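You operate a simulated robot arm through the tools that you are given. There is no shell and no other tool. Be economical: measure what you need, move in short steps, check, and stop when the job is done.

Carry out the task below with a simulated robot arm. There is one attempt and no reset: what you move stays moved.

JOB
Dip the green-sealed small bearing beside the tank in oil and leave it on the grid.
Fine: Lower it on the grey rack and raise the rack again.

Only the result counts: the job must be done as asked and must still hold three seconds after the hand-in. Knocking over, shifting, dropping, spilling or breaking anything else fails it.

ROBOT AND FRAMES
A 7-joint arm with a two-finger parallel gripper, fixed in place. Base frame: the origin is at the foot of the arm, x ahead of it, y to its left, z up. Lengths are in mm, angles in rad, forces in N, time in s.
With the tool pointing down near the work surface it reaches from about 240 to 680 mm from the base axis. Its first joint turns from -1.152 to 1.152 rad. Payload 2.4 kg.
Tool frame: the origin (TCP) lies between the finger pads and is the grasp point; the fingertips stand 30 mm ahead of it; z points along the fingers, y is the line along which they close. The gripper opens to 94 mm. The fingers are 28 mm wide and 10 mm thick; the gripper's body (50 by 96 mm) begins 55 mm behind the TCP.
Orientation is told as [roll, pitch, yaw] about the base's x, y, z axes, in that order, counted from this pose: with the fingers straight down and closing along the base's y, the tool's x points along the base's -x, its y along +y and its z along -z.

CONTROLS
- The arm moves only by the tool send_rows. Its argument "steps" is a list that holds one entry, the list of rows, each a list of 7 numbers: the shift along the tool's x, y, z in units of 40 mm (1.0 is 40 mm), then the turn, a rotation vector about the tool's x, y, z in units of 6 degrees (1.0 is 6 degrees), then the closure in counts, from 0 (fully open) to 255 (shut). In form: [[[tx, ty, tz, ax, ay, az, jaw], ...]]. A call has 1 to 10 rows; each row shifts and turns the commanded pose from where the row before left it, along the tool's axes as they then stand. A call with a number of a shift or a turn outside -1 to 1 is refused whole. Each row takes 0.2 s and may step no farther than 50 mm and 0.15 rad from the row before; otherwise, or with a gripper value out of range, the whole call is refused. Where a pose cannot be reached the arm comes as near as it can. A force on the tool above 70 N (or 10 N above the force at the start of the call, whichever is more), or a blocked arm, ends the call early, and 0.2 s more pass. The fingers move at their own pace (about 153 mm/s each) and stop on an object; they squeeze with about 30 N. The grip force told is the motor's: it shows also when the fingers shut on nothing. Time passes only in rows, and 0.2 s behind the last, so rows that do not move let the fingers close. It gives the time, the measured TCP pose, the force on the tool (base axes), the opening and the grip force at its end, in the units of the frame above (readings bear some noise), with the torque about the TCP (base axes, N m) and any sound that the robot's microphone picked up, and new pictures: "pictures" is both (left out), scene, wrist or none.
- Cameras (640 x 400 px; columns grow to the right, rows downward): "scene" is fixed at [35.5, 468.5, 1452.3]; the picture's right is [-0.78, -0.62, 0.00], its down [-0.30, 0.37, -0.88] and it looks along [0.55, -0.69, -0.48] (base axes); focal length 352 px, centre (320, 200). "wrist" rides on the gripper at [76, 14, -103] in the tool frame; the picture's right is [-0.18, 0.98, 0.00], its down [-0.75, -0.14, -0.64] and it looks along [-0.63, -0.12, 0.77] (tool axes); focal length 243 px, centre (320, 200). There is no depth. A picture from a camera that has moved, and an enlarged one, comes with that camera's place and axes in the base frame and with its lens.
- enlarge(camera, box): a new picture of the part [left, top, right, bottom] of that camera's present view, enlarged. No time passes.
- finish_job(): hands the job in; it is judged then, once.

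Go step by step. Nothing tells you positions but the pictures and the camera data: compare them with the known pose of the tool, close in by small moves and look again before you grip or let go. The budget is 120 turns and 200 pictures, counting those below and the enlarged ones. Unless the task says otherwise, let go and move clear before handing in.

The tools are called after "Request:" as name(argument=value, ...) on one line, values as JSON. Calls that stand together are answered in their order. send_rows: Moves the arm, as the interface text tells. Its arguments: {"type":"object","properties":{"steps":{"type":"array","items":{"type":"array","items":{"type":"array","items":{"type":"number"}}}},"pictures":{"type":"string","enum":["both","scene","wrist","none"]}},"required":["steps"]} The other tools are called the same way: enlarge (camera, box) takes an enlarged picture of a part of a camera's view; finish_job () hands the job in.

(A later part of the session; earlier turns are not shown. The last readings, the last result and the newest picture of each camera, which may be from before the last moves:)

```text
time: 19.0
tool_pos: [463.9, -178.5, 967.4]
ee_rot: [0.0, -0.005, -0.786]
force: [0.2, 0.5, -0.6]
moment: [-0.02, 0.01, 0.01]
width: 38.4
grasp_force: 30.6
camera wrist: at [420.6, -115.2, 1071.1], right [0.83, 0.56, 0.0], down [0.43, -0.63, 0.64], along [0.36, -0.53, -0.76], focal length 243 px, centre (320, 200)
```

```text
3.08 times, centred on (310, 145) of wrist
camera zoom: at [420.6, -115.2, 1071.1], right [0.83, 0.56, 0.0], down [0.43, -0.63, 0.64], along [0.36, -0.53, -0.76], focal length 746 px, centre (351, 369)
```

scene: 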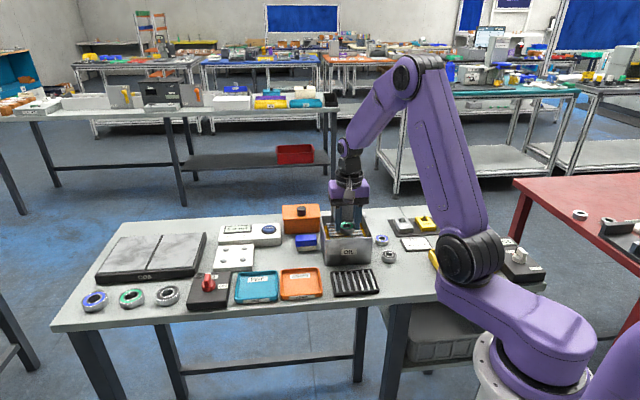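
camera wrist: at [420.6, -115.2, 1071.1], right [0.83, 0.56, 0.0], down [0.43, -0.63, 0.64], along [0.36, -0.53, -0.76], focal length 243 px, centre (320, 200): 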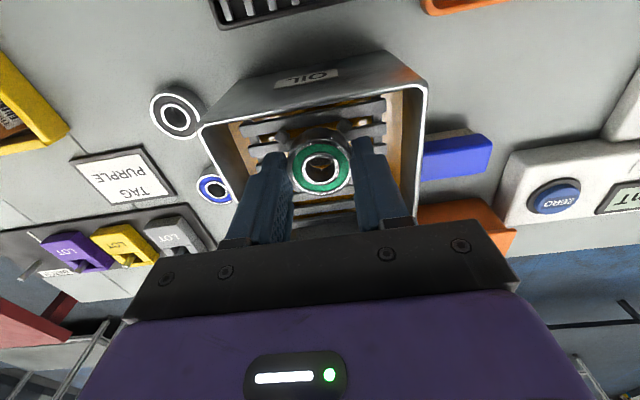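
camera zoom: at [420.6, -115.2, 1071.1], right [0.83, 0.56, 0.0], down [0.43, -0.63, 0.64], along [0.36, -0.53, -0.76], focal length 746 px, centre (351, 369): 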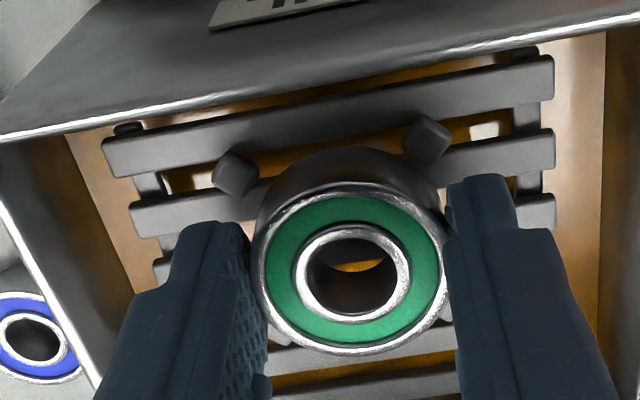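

Front pegs are just ahead of the bearing; I shift back ~1.2 mm and lower slowly 5 mm.

Request:
send_rows(steps=[[[-0.03, -0.02, 0, 0, 0, 0, 200], [0, 0, 0.06, 0, 0, 0, 200], [0, 0, 0.06, 0, 0, 0, 200], [0, 0, 0, 0, 0, 0, 200]]], pictures="none")

Request:
enlarge(camera="scene", box=[328, 212, 372, 242])

Request:
enlarge(camera="wrist", box=[230, 80, 390, 210])

```text
time: 20.0
tool_pos: [464.8, -181.0, 963.4]
ee_rot: [-0.001, -0.003, -0.786]
force: [0.4, -0.4, -1.2]
moment: [-0.01, -0.02, 0.0]
width: 38.4
grasp_force: 29.6
```

```text
13.33 times, centred on (350, 227) of scene
camera zoom: at [35.6, 468.5, 1452.3], right [-0.78, -0.62, 0.0], down [-0.3, 0.37, -0.88], along [0.55, -0.69, -0.48], focal length 4688 px, centre (-80, -160)
```

zoom: 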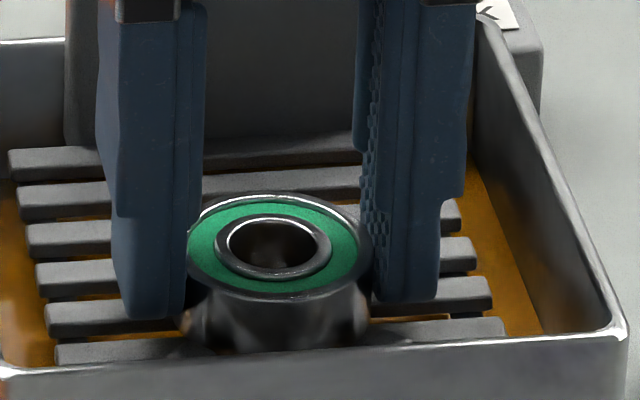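

```text
3.08 times, centred on (310, 145) of wrist
camera zoom: at [421.1, -116.9, 1065.9], right [0.83, 0.56, 0.0], down [0.43, -0.63, 0.64], along [0.36, -0.53, -0.76], focal length 746 px, centre (351, 369)
```

zoom: 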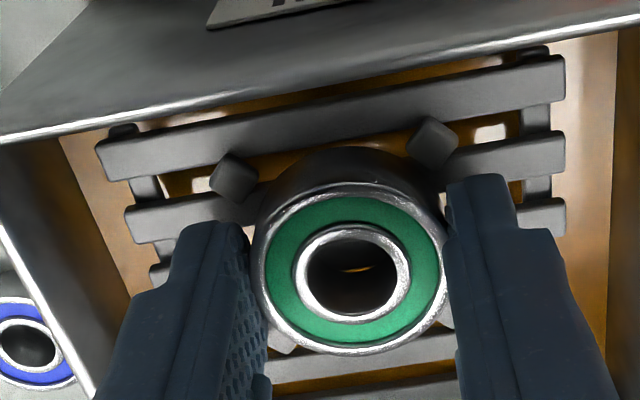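

Estimates agree that the bearing is within ~1 mm of the seat centre. Lowering further in small steps.

Request:
send_rows(steps=[[[0, 0, 0.05, 0, 0, 0, 200], [0, 0, 0.05, 0, 0, 0, 200], [0, 0, 0, 0, 0, 0, 200]]], pictures="none")

Request:
enlarge(camera="scene", box=[328, 212, 372, 242])

Request:
enlarge(camera="wrist", box=[230, 80, 390, 210])

```text
time: 20.8
tool_pos: [465.2, -182.6, 958.1]
ee_rot: [0.0, -0.004, -0.786]
force: [-0.5, 0.6, 0.9]
moment: [-0.02, -0.06, 0.02]
width: 38.5
grasp_force: 30.0
```

```text
13.33 times, centred on (350, 227) of scene
camera zoom: at [35.5, 468.5, 1452.3], right [-0.78, -0.62, 0.0], down [-0.3, 0.37, -0.88], along [0.55, -0.69, -0.48], focal length 4688 px, centre (-80, -160)
```

zoom: 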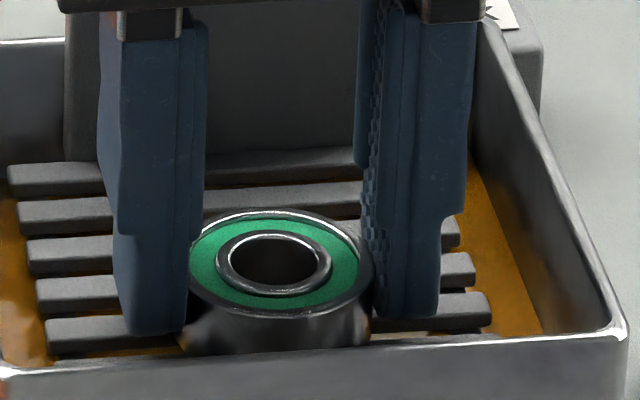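

```text
3.08 times, centred on (310, 145) of wrist
camera zoom: at [421.2, -117.6, 1061.6], right [0.83, 0.56, 0.0], down [0.43, -0.63, 0.64], along [0.36, -0.53, -0.76], focal length 746 px, centre (351, 369)
```

zoom: 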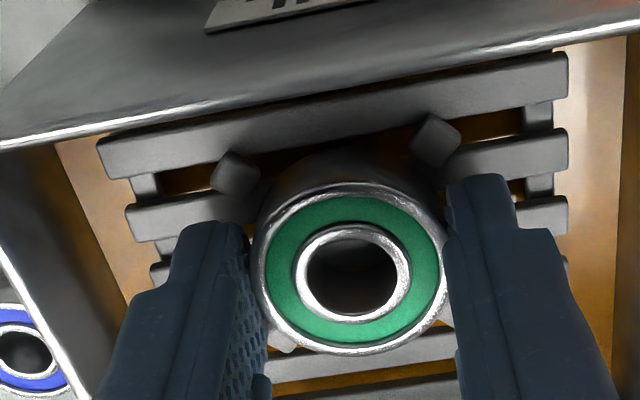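

The rack has begun moving with the bearing, so it rests on the rack. Releasing with a modest opening.

Request:
send_rows(steps=[[[0, 0, 0, 0, 0, 0, 110], [0, 0, 0, 0, 0, 0, 100], [0, 0, 0, 0, 0, 0, 100]]], pictures="none")

Request:
enlarge(camera="scene", box=[328, 212, 372, 242])

Request:
enlarge(camera="wrist", box=[230, 80, 390, 210])

```text
time: 21.6
tool_pos: [465.4, -180.9, 959.0]
ee_rot: [-0.002, -0.003, -0.787]
force: [-0.9, 0.2, 1.6]
moment: [-0.01, -0.01, 0.01]
width: 57.2
grasp_force: 0.1
```

```text
13.33 times, centred on (350, 227) of scene
camera zoom: at [35.5, 468.5, 1452.3], right [-0.78, -0.62, 0.0], down [-0.3, 0.37, -0.88], along [0.55, -0.69, -0.48], focal length 4688 px, centre (-80, -160)
```

zoom: 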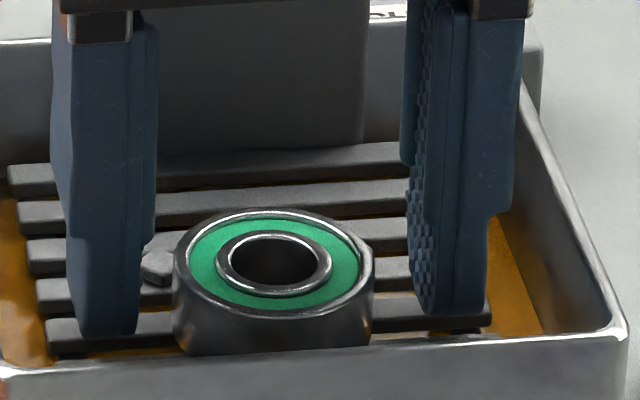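

```text
3.08 times, centred on (310, 145) of wrist
camera zoom: at [421.2, -117.6, 1061.6], right [0.83, 0.56, 0.0], down [0.43, -0.63, 0.64], along [0.36, -0.53, -0.76], focal length 746 px, centre (351, 369)
```

zoom: 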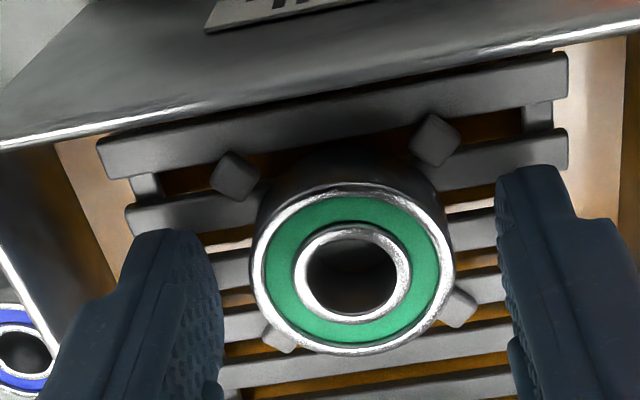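

Bearing sits nicely between the four pegs. I rise clear of the handle and rotate to yaw +45° to grip the handle plate across its thickness.

Request:
send_rows(steps=[[[0, 0, -0.5, 0, 0, 0, 100], [0, 0, -0.9, 0, 0, 0, 100], [0, 0, -0.9, 0, 0, 0, 100], [0, 0, -0.9, 0, 0, 0, 100], [0, 0, -0.9, 0, 0, -0.5, 100], [-0.3, 0, 0, 0, 0, -1, 100], [0, 0, 0, 0, 0, -1, 100], [0, 0, 0, 0, 0, -1, 100], [0, 0, 0, 0, 0, -1, 100], [0, 0, 0, 0, 0, -1, 100]]], pictures="none")

Request:
send_rows(steps=[[[0, 0, 0, 0, 0, -1, 80], [0, 0, 0, 0, 0, -1, 80], [0, 0, 0, 0, 0, -1, 80], [0, 0, 0, 0, 0, -1, 80], [0, 0, 0, 0, 0, -1, 80], [0, 0, 0, 0, 0, -1, 80], [0, 0, 0, 0, 0, -1, 80], [0, 0, 0, 0, 0, -1, 80], [0, 0, 0, 0, 0, -1, 80], [0, 0, 0, 0, 0, -0.5, 80]]])

Request:
enlarge(camera="scene", box=[310, 180, 390, 260])

Request:
enlarge(camera="wrist", box=[220, 0, 420, 220])

```text
time: 23.8
tool_pos: [473.4, -187.6, 1124.1]
ee_rot: [-0.003, -0.003, -0.208]
force: [-0.1, -0.5, 0.0]
moment: [0.0, 0.0, 0.0]
width: 57.1
grasp_force: 0.0
```

```text
time: 26.0
tool_pos: [473.1, -188.8, 1122.5]
ee_rot: [-0.003, 0.0, 0.787]
force: [0.0, -0.3, -0.1]
moment: [0.03, -0.03, -0.02]
width: 64.4
grasp_force: 0.0
camera wrist: at [409.4, -231.9, 1226.8], right [-0.57, 0.82, 0.0], down [0.63, 0.44, 0.64], along [0.53, 0.36, -0.77], focal length 243 px, centre (320, 200)
```

scene: 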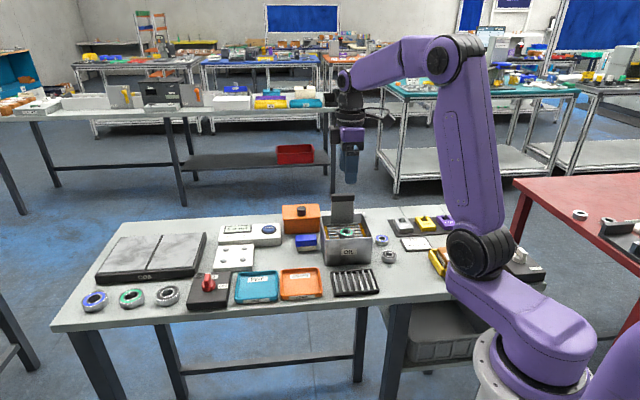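
wrist: 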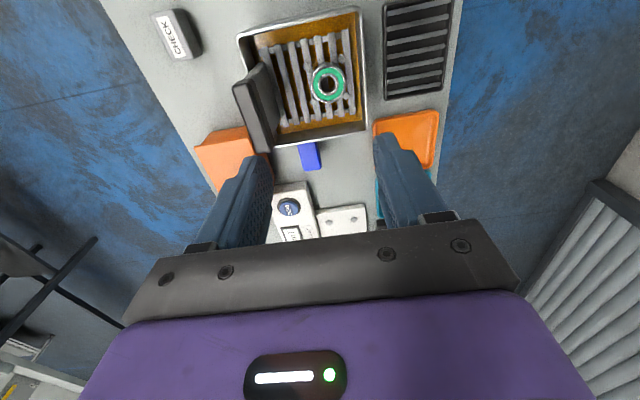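

```text
5.00 times, centred on (350, 220) of scene
camera zoom: at [35.5, 468.5, 1452.3], right [-0.78, -0.62, 0.0], down [-0.3, 0.37, -0.88], along [0.55, -0.69, -0.48], focal length 1758 px, centre (170, 100)
```

zoom: 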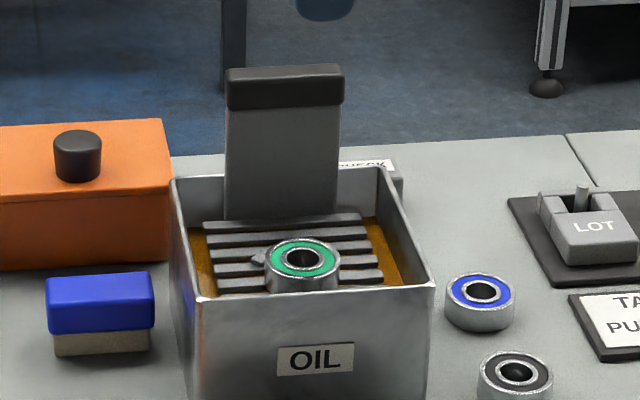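

```text
1.82 times, centred on (320, 110) of wrist
camera zoom: at [409.4, -231.9, 1226.8], right [-0.57, 0.82, 0.0], down [0.63, 0.44, 0.64], along [0.53, 0.36, -0.77], focal length 441 px, centre (320, 364)
```

zoom: 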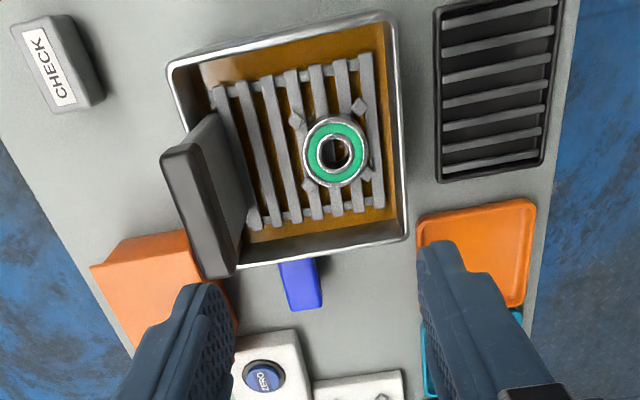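

Handle plate is ~61 mm wide, ~15 mm thick, top z≈1006 at about (515, -236), close to the back wall. Gripping it across its width (yaw -45°) lets fingers pass inside the tank, so I rotate back and position above it.

Request:
send_rows(steps=[[[0.09, -0.8, 0, 0, 0, 0, 20], [0, -0.7, 0, 0, 0, 0, 20], [0, 0, 0, 0, 0, 1, 20], [0, 0, 0, 0, 0, 1, 20], [0, 0, 0, 0, 0, 1, 20], [0, 0, 0, 0, 0, 1, 20], [0, 0, 0, 0, 0, 1, 20], [0, 0, 0, 0, 0, 1, 20], [0, 0, 0, 0, 0, 1, 20], [0, 0, 0, 0, 0, 1, 20]]], pictures="none")

Request:
send_rows(steps=[[[0, 0, 0, 0, 0, 1, 20], [0, 0, 0, 0, 0, 1, 20], [0, 0, 0, 0, 0, 1, 20], [0, 0, 0, 0, 0, 1, 20], [0, 0, 0, 0, 0, 1, 20], [0, 0, 0, 0, 0, 1, 20], [0, 0, 0, 0, 0, 1, 20], [0, 0, 0, 0, 0, 0, 20]]])

Request:
enlarge(camera="wrist", box=[220, 0, 420, 220])

```text
time: 28.2
tool_pos: [513.0, -234.2, 1123.9]
ee_rot: [-0.002, -0.005, -0.055]
force: [-0.4, 0.8, -0.3]
moment: [0.0, 0.02, 0.0]
width: 86.5
grasp_force: 0.1
```

```text
time: 30.0
tool_pos: [512.6, -233.0, 1124.5]
ee_rot: [0.0, -0.005, -0.787]
force: [1.1, -0.6, -0.4]
moment: [-0.02, 0.01, -0.01]
width: 86.3
grasp_force: 0.1
camera wrist: at [469.6, -169.3, 1227.0], right [0.83, 0.56, 0.0], down [0.43, -0.63, 0.64], along [0.36, -0.53, -0.76], focal length 243 px, centre (320, 200)
```

scene: 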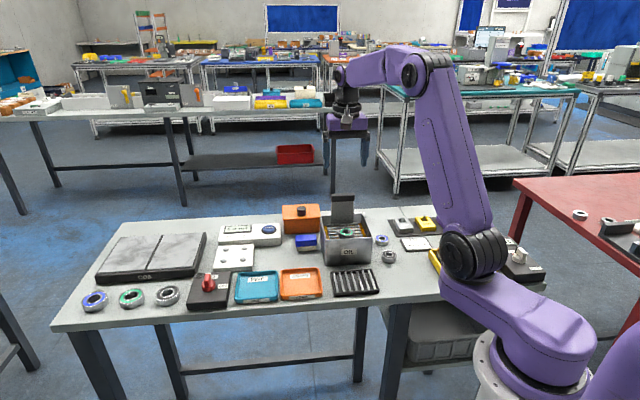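
wrist: 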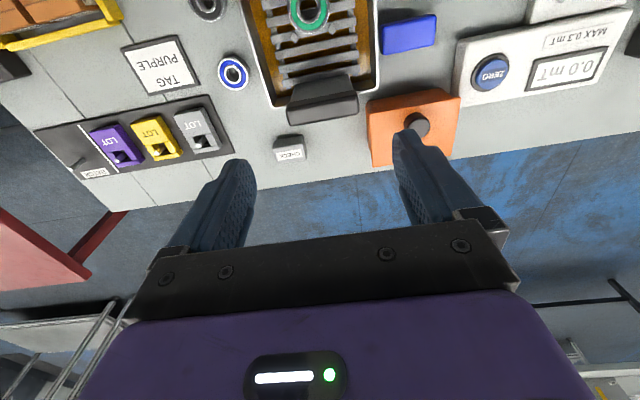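

```text
1.82 times, centred on (320, 110) of wrist
camera zoom: at [469.6, -169.3, 1227.0], right [0.83, 0.56, 0.0], down [0.43, -0.63, 0.64], along [0.36, -0.53, -0.76], focal length 441 px, centre (320, 364)
```

zoom: 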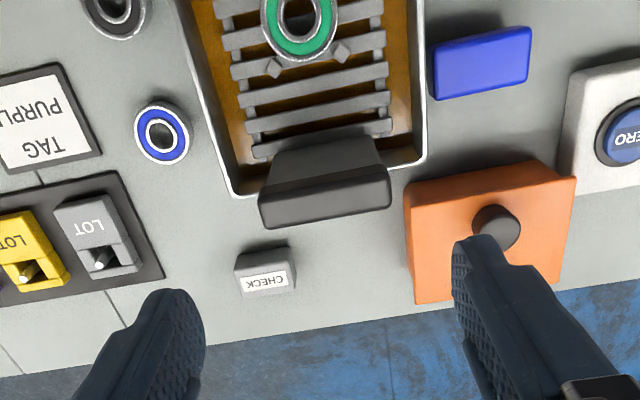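

Aligned within 4 mm in depth (deliberate, away from the wall). Shift 1.6 mm and descend to just above the handle to check.

Request:
send_rows(steps=[[[-0.03, 0.04, 0.6, 0, 0, 0, 20], [0, 0, 0.7, 0, 0, 0, 20], [0, 0, 0.7, 0, 0, 0, 20], [0, 0, 0, 0, 0, 0, 20]]], pictures="wrist")

Request:
enlarge(camera="scene", box=[300, 160, 400, 260])

```text
time: 31.0
tool_pos: [515.5, -233.6, 1043.8]
ee_rot: [0.0, -0.002, -0.786]
force: [-0.3, 0.1, -0.6]
moment: [-0.03, 0.01, 0.01]
width: 86.6
grasp_force: 0.1
camera wrist: at [472.1, -169.5, 1146.8], right [0.83, 0.56, 0.0], down [0.43, -0.63, 0.64], along [0.36, -0.53, -0.76], focal length 243 px, centre (320, 200)
```

wrist: 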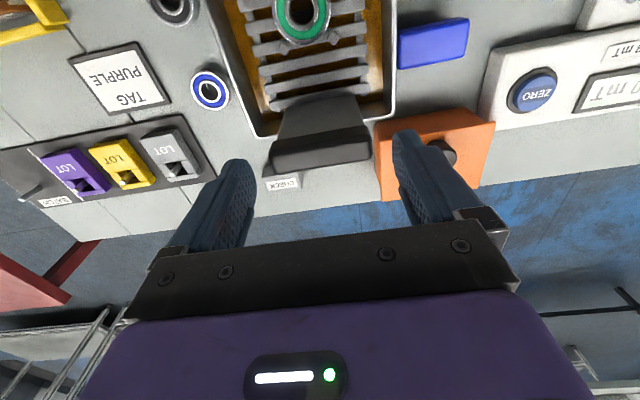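

```text
4.00 times, centred on (350, 210) of scene
camera zoom: at [35.5, 468.5, 1452.3], right [-0.78, -0.62, 0.0], down [-0.3, 0.37, -0.88], along [0.55, -0.69, -0.48], focal length 1406 px, centre (200, 160)
```

zoom: 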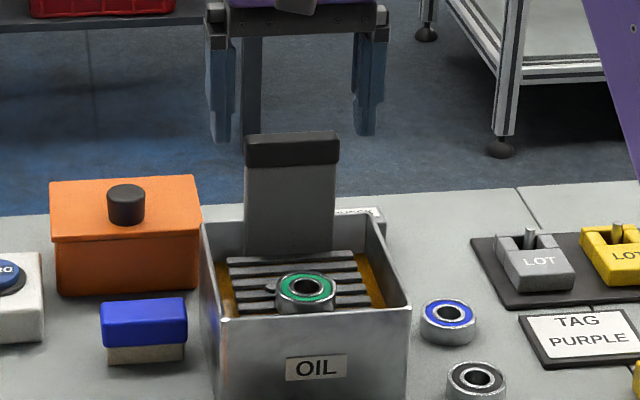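

Let me check the handle's top face more precisely.

Request:
enlarge(camera="wrist", box=[240, 90, 400, 190])

```text
4.00 times, centred on (320, 140) of wrist
camera zoom: at [472.1, -169.5, 1146.8], right [0.83, 0.56, 0.0], down [0.43, -0.63, 0.64], along [0.36, -0.53, -0.76], focal length 970 px, centre (320, 440)
```

zoom: 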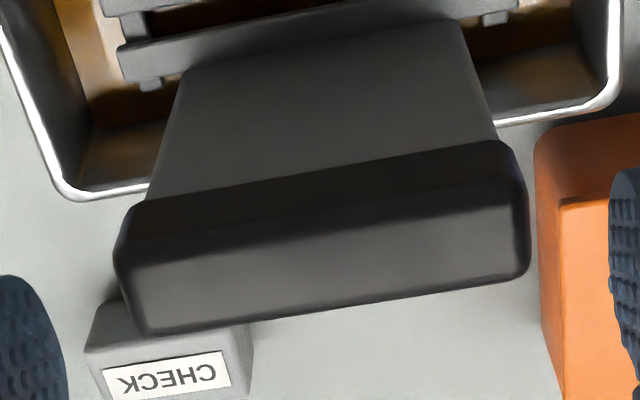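

Centred well. Descend to TCP ≈ 993 and close on the handle.

Request:
send_rows(steps=[[[0, 0.01, 0.6, 0, 0, 0, 20], [0, 0, 0.6, 0, 0, 0, 20], [0, 0, 0.05, 0, 0, 0, 20], [0, 0, 0, 0, 0, 0, 120], [0, 0, 0, 0, 0, 0, 120], [0, 0, 0, 0, 0, 0, 120]]], pictures="wrist")

Request:
enlarge(camera="scene", box=[300, 160, 400, 260])

```text
time: 32.4
tool_pos: [516.3, -233.1, 995.2]
ee_rot: [-0.002, 0.0, -0.786]
force: [-15.5, 1.8, -2.4]
moment: [0.28, -0.39, -0.04]
width: 68.0
grasp_force: 44.8
camera wrist: at [472.2, -168.6, 1096.9], right [0.83, 0.56, 0.0], down [0.43, -0.63, 0.64], along [0.36, -0.53, -0.77], focal length 243 px, centre (320, 200)
```

wrist: 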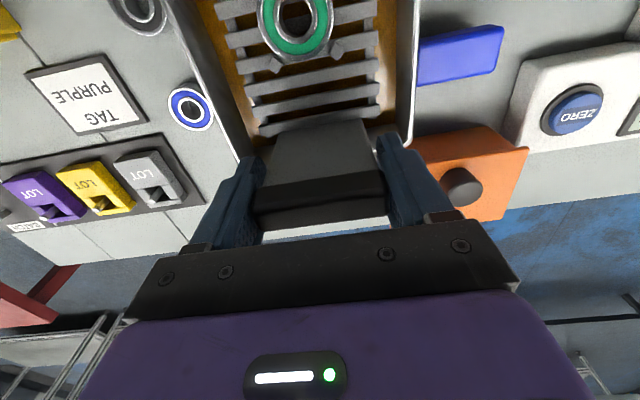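

```text
4.00 times, centred on (350, 210) of scene
camera zoom: at [35.1, 468.5, 1452.3], right [-0.78, -0.62, 0.0], down [-0.3, 0.37, -0.88], along [0.55, -0.69, -0.47], focal length 1406 px, centre (200, 160)
```

zoom: 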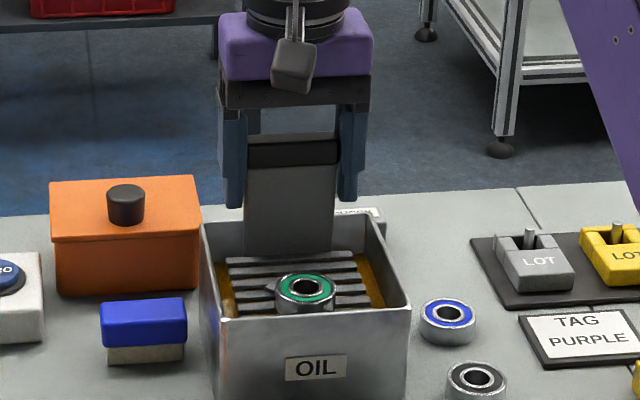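

The handle is gripped (68 mm) but there's a 15 N side load; I relieve it with a tiny shift and read again.

Request:
send_rows(steps=[[[0.02, -0.03, 0, 0, 0, 0, 120], [0, 0, 0, 0, 0, 0, 120]]], pictures="none")

```text
time: 33.0
tool_pos: [516.5, -232.3, 994.3]
ee_rot: [0.0, -0.002, -0.786]
force: [-6.3, 2.8, -5.6]
moment: [-0.34, 1.33, -0.55]
width: 67.9
grasp_force: 44.5
```

Side load is reduced. Lower the rack 12 mm and check.

Request:
send_rows(steps=[[[0, 0, 0.15, 0, 0, 0, 120], [0, 0, 0.15, 0, 0, 0, 120], [0, 0, 0, 0, 0, 0, 120]]], pictures="wrist")

Request:
enlarge(camera="scene", box=[300, 160, 400, 260])

```text
time: 33.8
tool_pos: [515.6, -231.9, 983.5]
ee_rot: [0.001, -0.004, -0.785]
force: [-1.6, 7.0, 2.0]
moment: [-0.45, 1.25, -0.53]
width: 67.9
grasp_force: 45.2
camera wrist: at [471.5, -168.5, 1085.3], right [0.82, 0.57, 0.0], down [0.43, -0.63, 0.64], along [0.37, -0.53, -0.76], focal length 243 px, centre (320, 200)
```

wrist: 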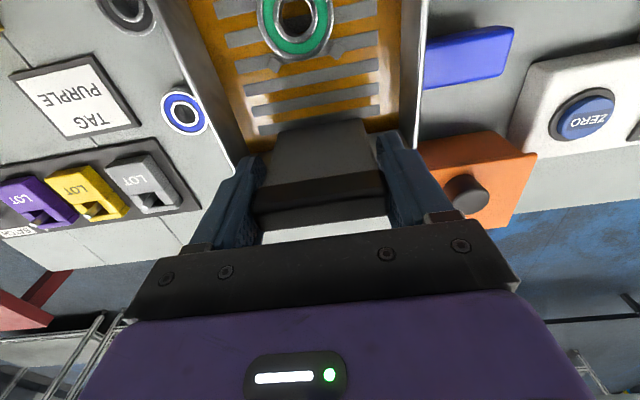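

```text
4.00 times, centred on (350, 210) of scene
camera zoom: at [35.5, 468.7, 1452.2], right [-0.78, -0.62, 0.0], down [-0.3, 0.37, -0.88], along [0.55, -0.69, -0.47], focal length 1406 px, centre (200, 160)
```

zoom: 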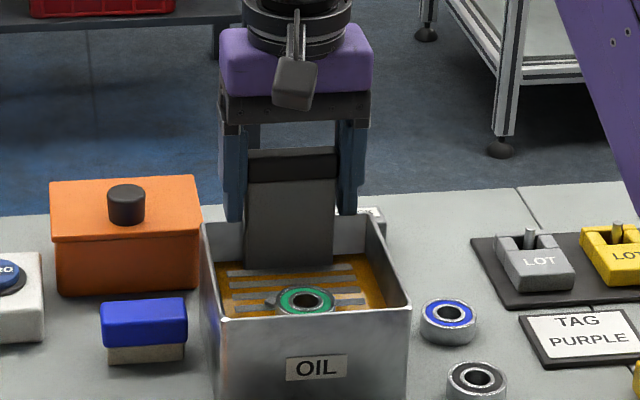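

Works smoothly; the bars are just going under. Lower another 12 mm.

Request:
send_rows(steps=[[[0, 0, 0.1, 0, 0, 0, 120], [0, 0, 0.1, 0, 0, 0, 120], [0, 0, 0.1, 0, 0, 0, 120], [0, 0, 0, 0, 0, 0, 120]]], pictures="wrist")

Request:
enlarge(camera="scene", box=[300, 170, 400, 270])

```text
time: 34.8
tool_pos: [515.2, -232.0, 974.1]
ee_rot: [0.002, -0.007, -0.784]
force: [-4.6, 20.0, 54.5]
moment: [-0.56, 2.73, -0.93]
width: 68.2
grasp_force: 44.6
camera wrist: at [471.2, -168.4, 1077.2], right [0.82, 0.57, 0.0], down [0.43, -0.63, 0.65], along [0.37, -0.53, -0.76], focal length 243 px, centre (320, 200)
```

wrist: 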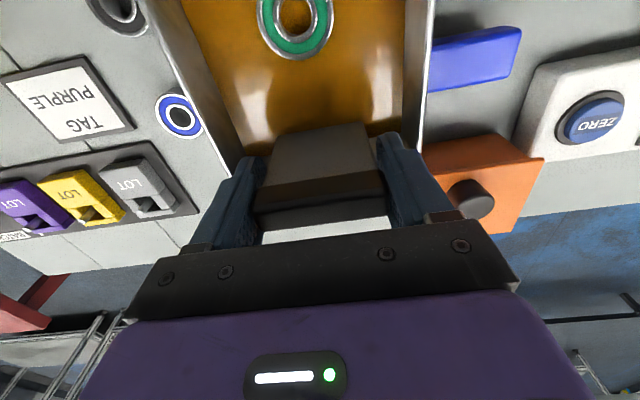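

```text
4.00 times, centred on (350, 220) of scene
camera zoom: at [34.6, 469.5, 1452.0], right [-0.78, -0.62, 0.0], down [-0.3, 0.37, -0.88], along [0.55, -0.69, -0.47], focal length 1406 px, centre (200, 120)
```

zoom: 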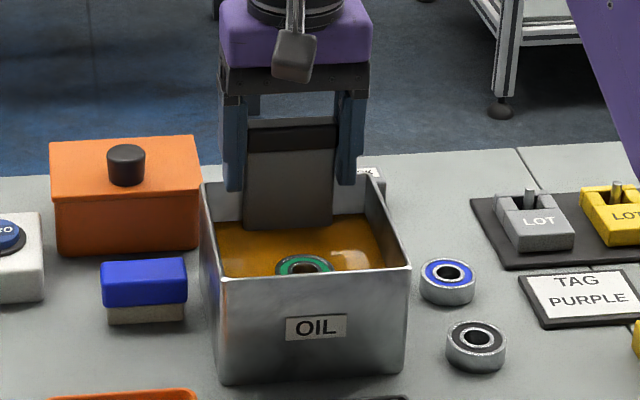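

The fingers' rear edges are landing on the tank's back rim (54 N). I raise back, release, shift 10 mm forward off the wall, and regrip.

Request:
send_rows(steps=[[[0, 0, -0.15, 0, 0, 0, 120], [0, 0, -0.15, 0, 0, 0, 120], [0, 0, 0, 0, 0, 0, 120], [0, 0, 0, 0, 0, 0, 35], [0, 0, 0, 0, 0, 0, 35]]], pictures="wrist")

Request:
enlarge(camera="scene", box=[300, 170, 400, 270])

Request:
enlarge(camera="wrist", box=[200, 80, 440, 240])

```text
time: 36.0
tool_pos: [514.6, -235.5, 983.2]
ee_rot: [0.0, -0.003, -0.786]
force: [0.8, 0.2, 0.2]
moment: [-0.02, 0.03, 0.0]
width: 81.1
grasp_force: 0.0
camera wrist: at [470.9, -170.6, 1084.9], right [0.83, 0.56, 0.0], down [0.43, -0.63, 0.64], along [0.36, -0.53, -0.76], focal length 243 px, centre (320, 200)
```

wrist: 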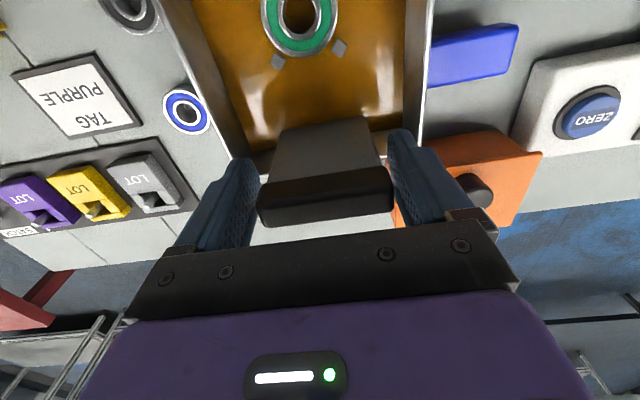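

```text
4.00 times, centred on (350, 220) of scene
camera zoom: at [35.5, 468.5, 1452.3], right [-0.78, -0.62, 0.0], down [-0.3, 0.37, -0.88], along [0.55, -0.69, -0.48], focal length 1406 px, centre (200, 120)
```

zoom: 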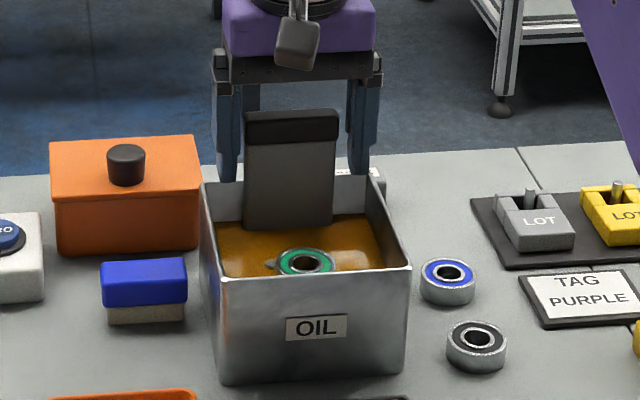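

```text
2.50 times, centred on (320, 160) of wrist
camera zoom: at [470.9, -170.6, 1084.9], right [0.83, 0.56, 0.0], down [0.43, -0.63, 0.64], along [0.36, -0.53, -0.76], focal length 606 px, centre (320, 300)
```

zoom: 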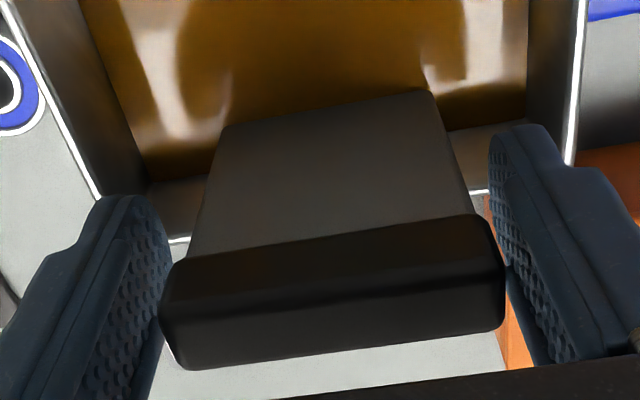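

Rack stays where left. Shift 10 mm forward and regrip.

Request:
send_rows(steps=[[[0.25, 0, 0, 0, 0, 0, 35], [0, 0, 0, 0, 0, 0, 35], [0, 0, 0, 0, 0, 0, 120], [0, 0, 0, 0, 0, 0, 120], [0, 0, 0, 0, 0, 0, 120]]], pictures="wrist")

Request:
enlarge(camera="wrist", box=[200, 80, 440, 240])

```text
time: 37.2
tool_pos: [508.9, -225.7, 982.2]
ee_rot: [0.001, -0.003, -0.784]
force: [7.2, 5.7, -3.5]
moment: [-0.61, -0.55, -0.06]
width: 69.6
grasp_force: 44.7
camera wrist: at [465.0, -162.1, 1085.0], right [0.82, 0.57, 0.0], down [0.43, -0.63, 0.65], along [0.37, -0.53, -0.76], focal length 243 px, centre (320, 200)
```

wrist: 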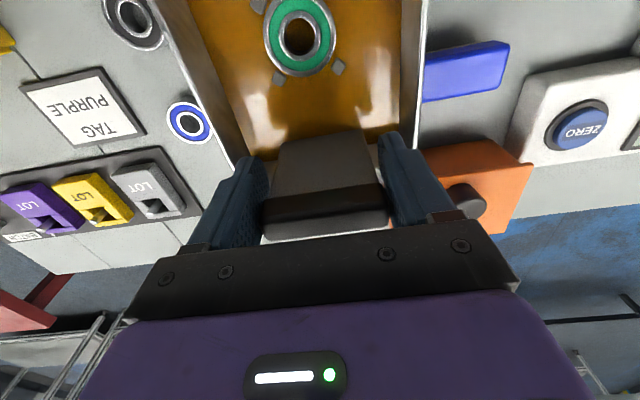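

```text
2.50 times, centred on (320, 160) of wrist
camera zoom: at [465.0, -162.1, 1085.0], right [0.82, 0.57, 0.0], down [0.43, -0.63, 0.65], along [0.37, -0.53, -0.76], focal length 606 px, centre (320, 300)
```

zoom: 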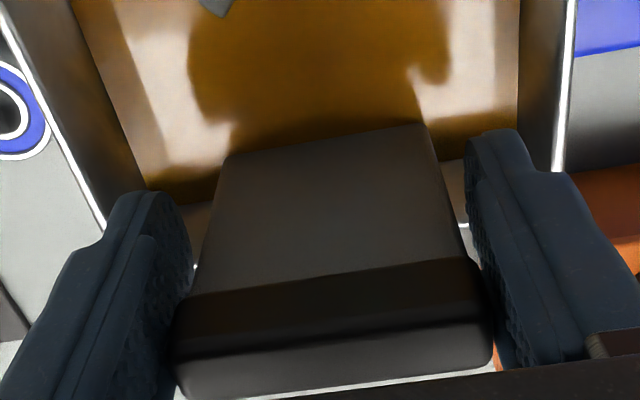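

The fingers now clear the back wall. Lower 10 mm and check.

Request:
send_rows(steps=[[[0.02, 0.02, 0.1, 0, 0, 0, 120], [0, 0, 0.1, 0, 0, 0, 120], [0, 0, 0.1, 0, 0, 0, 120], [0, 0, 0, 0, 0, 0, 120]]], pictures="wrist")

Request:
enlarge(camera="scene", box=[300, 170, 400, 270])

```text
time: 38.2
tool_pos: [510.5, -225.6, 971.3]
ee_rot: [0.003, -0.007, -0.786]
force: [19.1, 0.8, 0.2]
moment: [0.23, 0.23, 0.28]
width: 69.7
grasp_force: 44.8
camera wrist: at [464.9, -162.0, 1073.2], right [0.82, 0.57, 0.0], down [0.43, -0.63, 0.65], along [0.37, -0.53, -0.76], focal length 243 px, centre (320, 200)
```

wrist: 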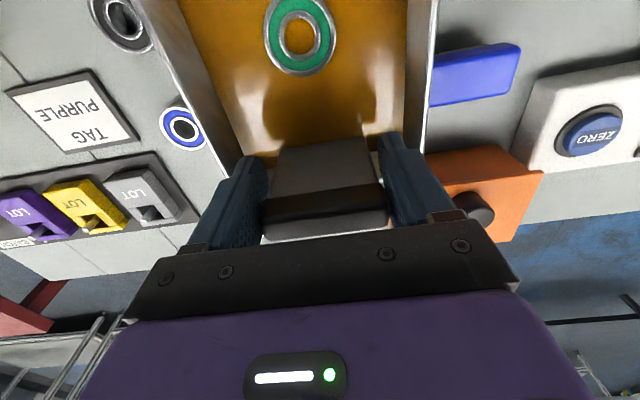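

```text
4.00 times, centred on (350, 220) of scene
camera zoom: at [36.1, 468.5, 1452.3], right [-0.78, -0.62, 0.0], down [-0.3, 0.37, -0.88], along [0.55, -0.69, -0.48], focal length 1406 px, centre (200, 120)
```

zoom: 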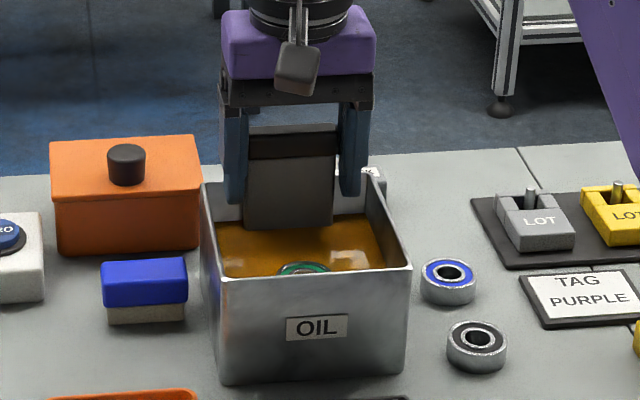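

Vertical force is free now. Relieve the small side load and continue down 12 mm.

Request:
send_rows(steps=[[[-0.02, 0.03, 0.1, 0, 0, 0, 120], [0, 0, 0.1, 0, 0, 0, 120], [0, 0, 0.1, 0, 0, 0, 120], [0, 0, 0, 0, 0, 0, 120]]], pictures="wrist")

Request:
enlarge(camera="scene", box=[300, 170, 400, 270])

```text
time: 39.2
tool_pos: [509.7, -227.0, 958.7]
ee_rot: [0.0, -0.004, -0.785]
force: [15.2, -5.6, 0.5]
moment: [0.13, 0.73, 0.44]
width: 69.7
grasp_force: 45.0
camera wrist: at [465.3, -161.9, 1060.7], right [0.83, 0.56, 0.0], down [0.43, -0.63, 0.64], along [0.36, -0.53, -0.76], focal length 243 px, centre (320, 200)
```

wrist: 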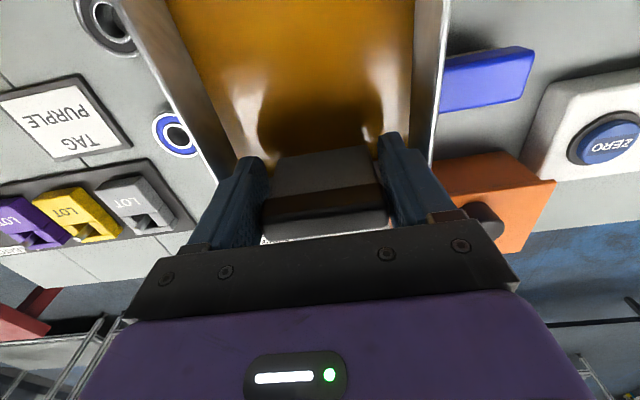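

```text
4.00 times, centred on (350, 220) of scene
camera zoom: at [36.0, 468.3, 1452.4], right [-0.78, -0.62, 0.0], down [-0.3, 0.37, -0.88], along [0.55, -0.69, -0.48], focal length 1406 px, centre (200, 120)
```

zoom: 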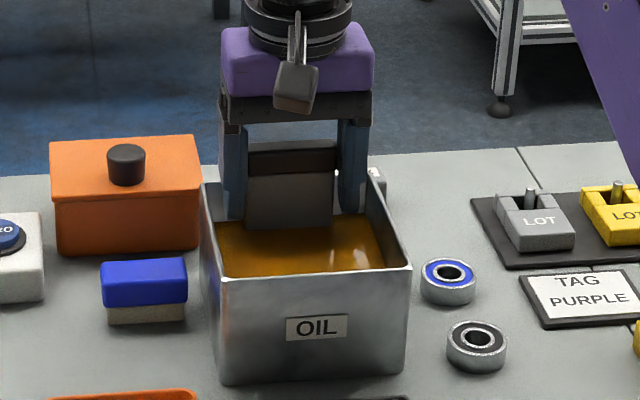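

The bearing is fully submerged. Dwell 1.4 s, then raise the rack.

Request:
send_rows(steps=[[[0, 0, 0.05, 0, 0, 0, 120], [0, 0, 0, 0, 0, 0, 120], [0, 0, 0, 0, 0, 0, 120], [0, 0, 0, 0, 0, 0, 120], [0, 0, 0, 0, 0, 0, 120], [0, 0, 0, 0, 0, 0, 120], [0, 0, 0, 0, 0, 0, 120]]], pictures="none")

Request:
send_rows(steps=[[[0, 0, -0.15, 0, 0, 0, 120], [0, 0, -0.15, 0, 0, 0, 120], [0, 0, -0.15, 0, 0, 0, 120], [0, 0, -0.15, 0, 0, 0, 120], [0, 0, -0.15, 0, 0, 0, 120], [0, 0, 0, 0, 0, 0, 120]]], pictures="wrist")

Request:
enlarge(camera="scene", box=[300, 170, 400, 270])

```text
time: 40.8
tool_pos: [508.3, -225.7, 957.3]
ee_rot: [0.002, -0.008, -0.787]
force: [3.1, -5.6, 27.1]
moment: [0.02, 0.29, -0.44]
width: 69.8
grasp_force: 45.5
```

```text
time: 42.2
tool_pos: [508.3, -225.2, 986.0]
ee_rot: [-0.001, -0.006, -0.785]
force: [9.6, -16.1, -4.7]
moment: [0.13, 0.07, 0.21]
width: 69.9
grasp_force: 45.4
camera wrist: at [465.1, -161.8, 1088.2], right [0.83, 0.56, 0.0], down [0.43, -0.63, 0.65], along [0.36, -0.53, -0.76], focal length 243 px, centre (320, 200)
```

wrist: 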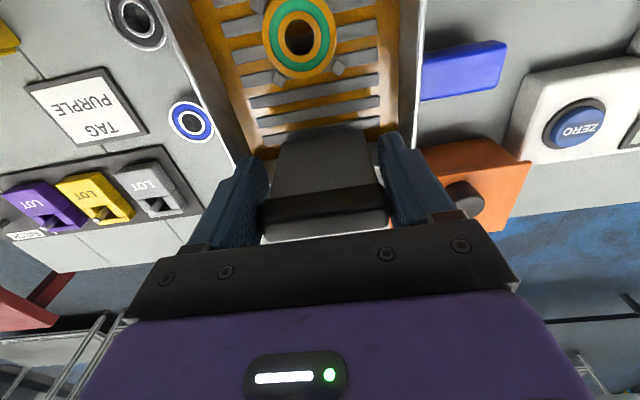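

```text
4.00 times, centred on (350, 220) of scene
camera zoom: at [35.9, 468.0, 1452.5], right [-0.78, -0.62, 0.0], down [-0.3, 0.37, -0.88], along [0.55, -0.69, -0.48], focal length 1406 px, centre (200, 120)
```

zoom: 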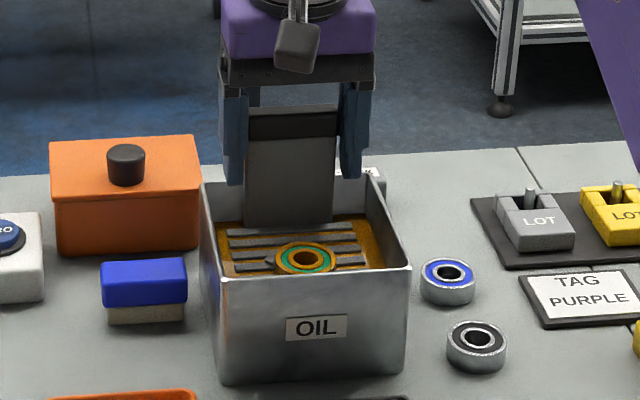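

Oiled and rising; the rack was ~10 mm higher originally. Raise further, watching force.

Request:
send_rows(steps=[[[-0.01, 0.02, -0.1, 0, 0, 0, 120], [0, 0, -0.1, 0, 0, 0, 120], [0, 0, -0.05, 0, 0, 0, 120], [0, 0, 0, 0, 0, 0, 120]]], pictures="none")

Request:
enlarge(camera="scene", box=[300, 170, 400, 270])

```text
time: 43.2
tool_pos: [508.6, -225.7, 995.8]
ee_rot: [-0.001, -0.004, -0.788]
force: [-2.5, -15.4, -5.3]
moment: [-0.73, -0.78, 0.07]
width: 69.6
grasp_force: 45.4
```

```text
4.00 times, centred on (350, 220) of scene
camera zoom: at [35.5, 468.0, 1452.5], right [-0.78, -0.62, 0.0], down [-0.3, 0.37, -0.88], along [0.55, -0.69, -0.48], focal length 1406 px, centre (200, 120)
```

zoom: 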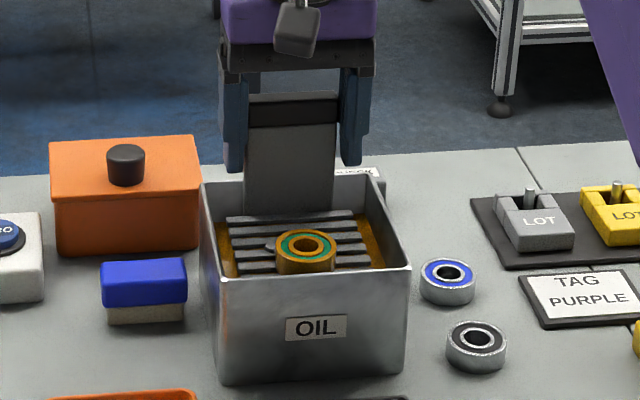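

Nearly at the starting height; another 4 mm, then wait for drip and release.

Request:
send_rows(steps=[[[0, 0, -0.1, 0, 0, 0, 120], [0, 0, 0, 0, 0, 0, 120], [0, 0, 0, 0, 0, 0, 120], [0, 0, 0, 0, 0, 0, 120]]], pictures="none")

Request:
enlarge(camera="scene", box=[300, 170, 400, 270])

```text
time: 44.2
tool_pos: [508.2, -226.4, 998.9]
ee_rot: [-0.001, 0.0, -0.788]
force: [-4.4, -19.5, -11.1]
moment: [0.17, -0.32, 0.01]
width: 69.7
grasp_force: 44.5
```

```text
4.00 times, centred on (350, 220) of scene
camera zoom: at [35.6, 467.8, 1452.6], right [-0.78, -0.62, 0.0], down [-0.3, 0.37, -0.88], along [0.55, -0.69, -0.48], focal length 1406 px, centre (200, 120)
```

zoom: 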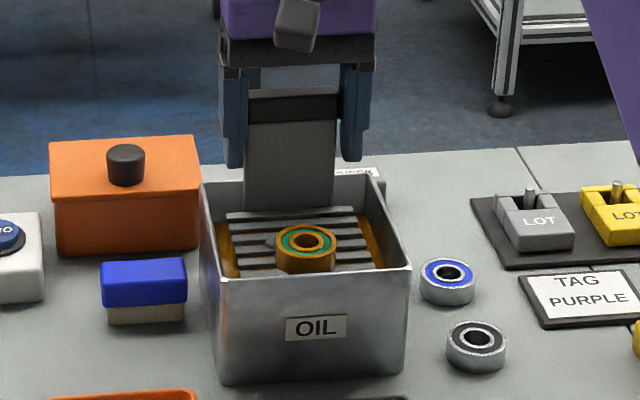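

Rack is back at its original height with the oiled bearing. Release the handle, rise, and move over the bearing.

Request:
send_rows(steps=[[[0, 0, 0, 0, 0, 0, 20], [0, 0, 0, 0, 0, 0, 20], [0, 0, -0.6, 0, 0, 0, 20], [0, 0, -0.9, 0, 0, 0, 20], [0, 0, -0.8, 0, 0, 0, 20], [0.77, 0.0, 0, 0, 0, 0, 100], [0.77, 0.0, 0, 0, 0, 0, 100], [0, 0, 0, 0, 0, 0, 100]]])

Request:
enlarge(camera="wrist", box=[220, 20, 420, 180])

Request:
enlarge(camera="scene", box=[310, 180, 390, 260])

```text
time: 46.0
tool_pos: [465.5, -179.8, 1092.7]
ee_rot: [0.001, -0.002, -0.784]
force: [0.0, -0.6, 0.1]
moment: [0.01, -0.01, -0.03]
width: 57.2
grasp_force: 0.2
camera wrist: at [422.4, -115.8, 1194.8], right [0.83, 0.56, 0.0], down [0.43, -0.63, 0.64], along [0.36, -0.53, -0.76], focal length 243 px, centre (320, 200)
```

scene: 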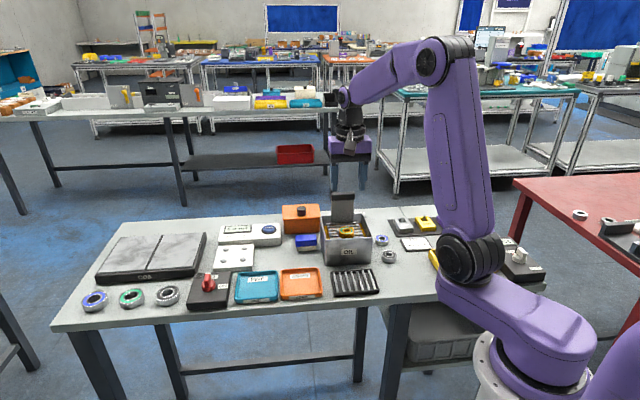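
wrist: 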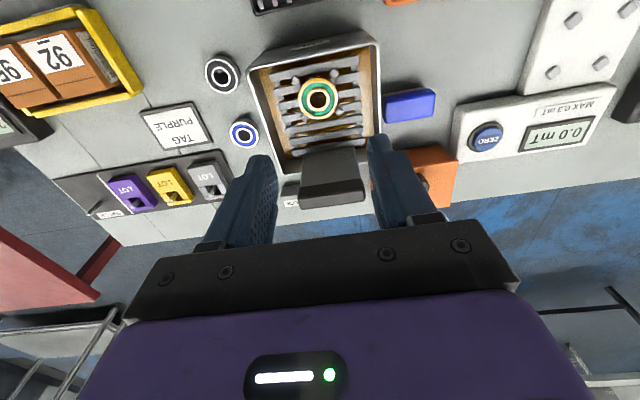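

```text
2.50 times, centred on (320, 100) of wrist
camera zoom: at [422.4, -115.8, 1194.8], right [0.83, 0.56, 0.0], down [0.43, -0.63, 0.64], along [0.36, -0.53, -0.76], focal length 606 px, centre (320, 450)
```

zoom: 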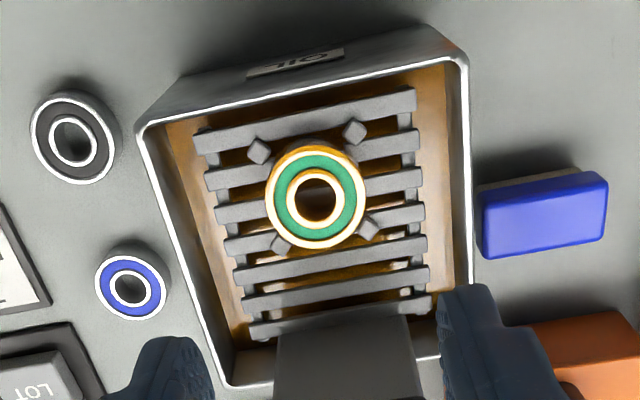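

```text
5.00 times, centred on (350, 220) of scene
camera zoom: at [35.5, 468.5, 1452.3], right [-0.78, -0.62, 0.0], down [-0.3, 0.37, -0.88], along [0.55, -0.69, -0.48], focal length 1758 px, centre (170, 100)
```

zoom: 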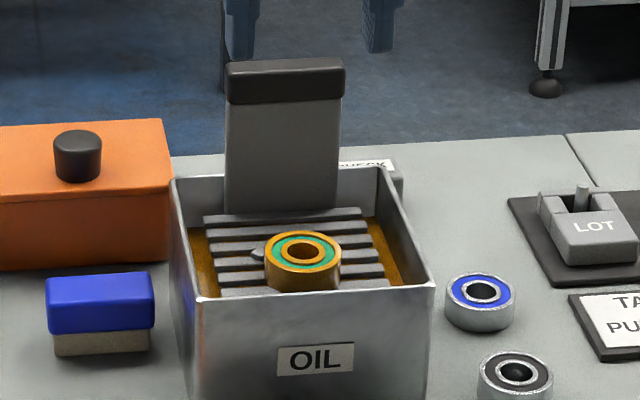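

Bearing is oiled and in its seat. Correct (-2.5, -2.4) mm and descend to 1000 to check.

Request:
send_rows(steps=[[[-0.0625, -0.06, 0.6, 0, 0, 0, 100], [0, 0, 0.9, 0, 0, 0, 100], [0, 0, 0.8, 0, 0, 0, 100], [0, 0, 0, 0, 0, 0, 100]]], pictures="none")

Request:
enlarge(camera="wrist", box=[220, 60, 420, 200])

Request:
enlarge(camera="scene", box=[310, 180, 390, 260])

```text
time: 47.0
tool_pos: [467.9, -184.6, 999.5]
ee_rot: [-0.002, -0.004, -0.784]
force: [-0.1, 0.1, -0.3]
moment: [0.01, 0.0, -0.02]
width: 57.2
grasp_force: 0.0
```

```text
2.86 times, centred on (320, 130) of wrist
camera zoom: at [424.0, -120.7, 1102.7], right [0.83, 0.56, 0.0], down [0.43, -0.63, 0.64], along [0.36, -0.53, -0.76], focal length 693 px, centre (320, 400)
```

zoom: 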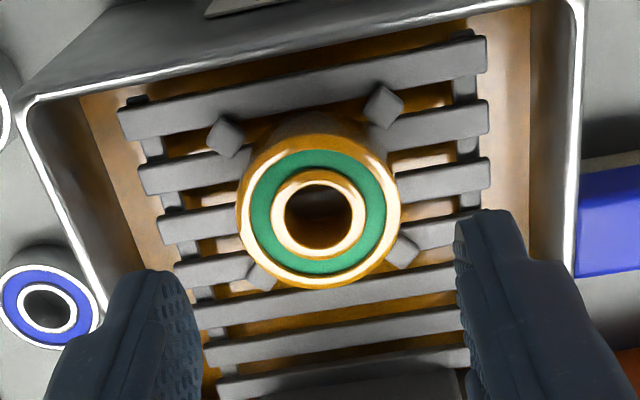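

```text
5.00 times, centred on (350, 220) of scene
camera zoom: at [35.5, 468.5, 1452.3], right [-0.78, -0.62, 0.0], down [-0.3, 0.37, -0.88], along [0.55, -0.69, -0.48], focal length 1758 px, centre (170, 100)
```

zoom: 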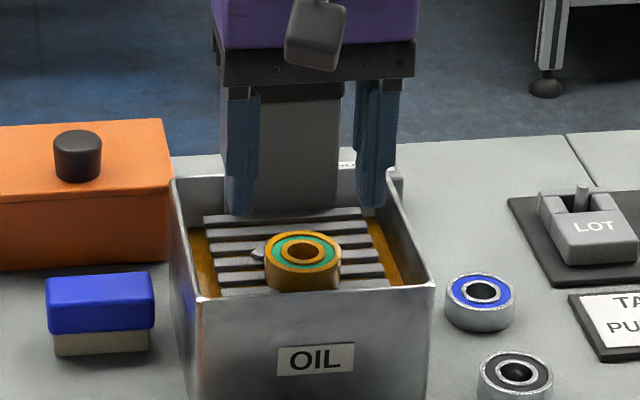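

Shift +2 mm tool x, descend to ≈962 around the bearing and look before closing.

Request:
send_rows(steps=[[[0.05, -0.005, 0.4, 0, 0, 0, 100], [0, 0, 0.4, 0, 0, 0, 100], [0, 0, 0.12, 0, 0, 0, 100], [0, 0, 0, 0, 0, 0, 100]]], pictures="none")

Request:
enlarge(camera="wrist", box=[220, 60, 420, 200])

Request:
enlarge(camera="scene", box=[328, 205, 372, 242])

```text
time: 48.0
tool_pos: [464.9, -183.5, 962.3]
ee_rot: [-0.002, -0.004, -0.786]
force: [0.0, -0.3, 0.3]
moment: [-0.01, -0.03, -0.02]
width: 57.0
grasp_force: 0.1
```

```text
2.86 times, centred on (320, 130) of wrist
camera zoom: at [421.4, -119.5, 1066.7], right [0.83, 0.56, 0.0], down [0.43, -0.63, 0.64], along [0.36, -0.53, -0.76], focal length 693 px, centre (320, 400)
```

zoom: 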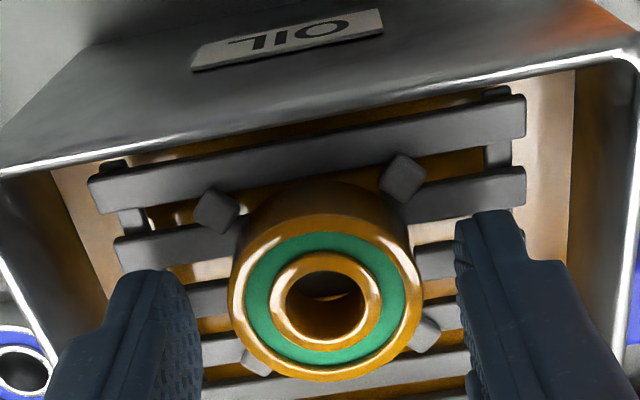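

```text
10.81 times, centred on (350, 224) of scene
camera zoom: at [35.5, 468.5, 1452.3], right [-0.78, -0.62, 0.0], down [-0.3, 0.37, -0.88], along [0.55, -0.69, -0.48], focal length 3801 px, centre (-4, -54)
```

zoom: 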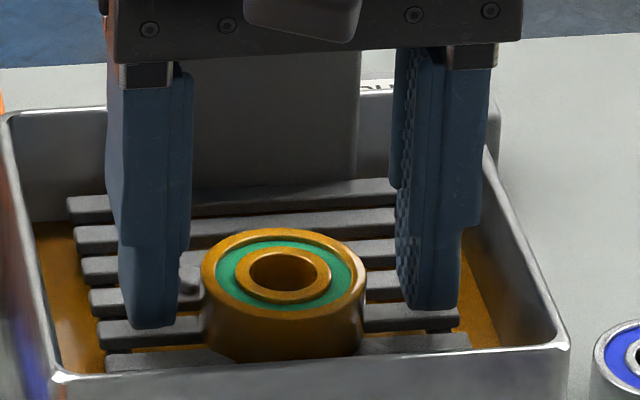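

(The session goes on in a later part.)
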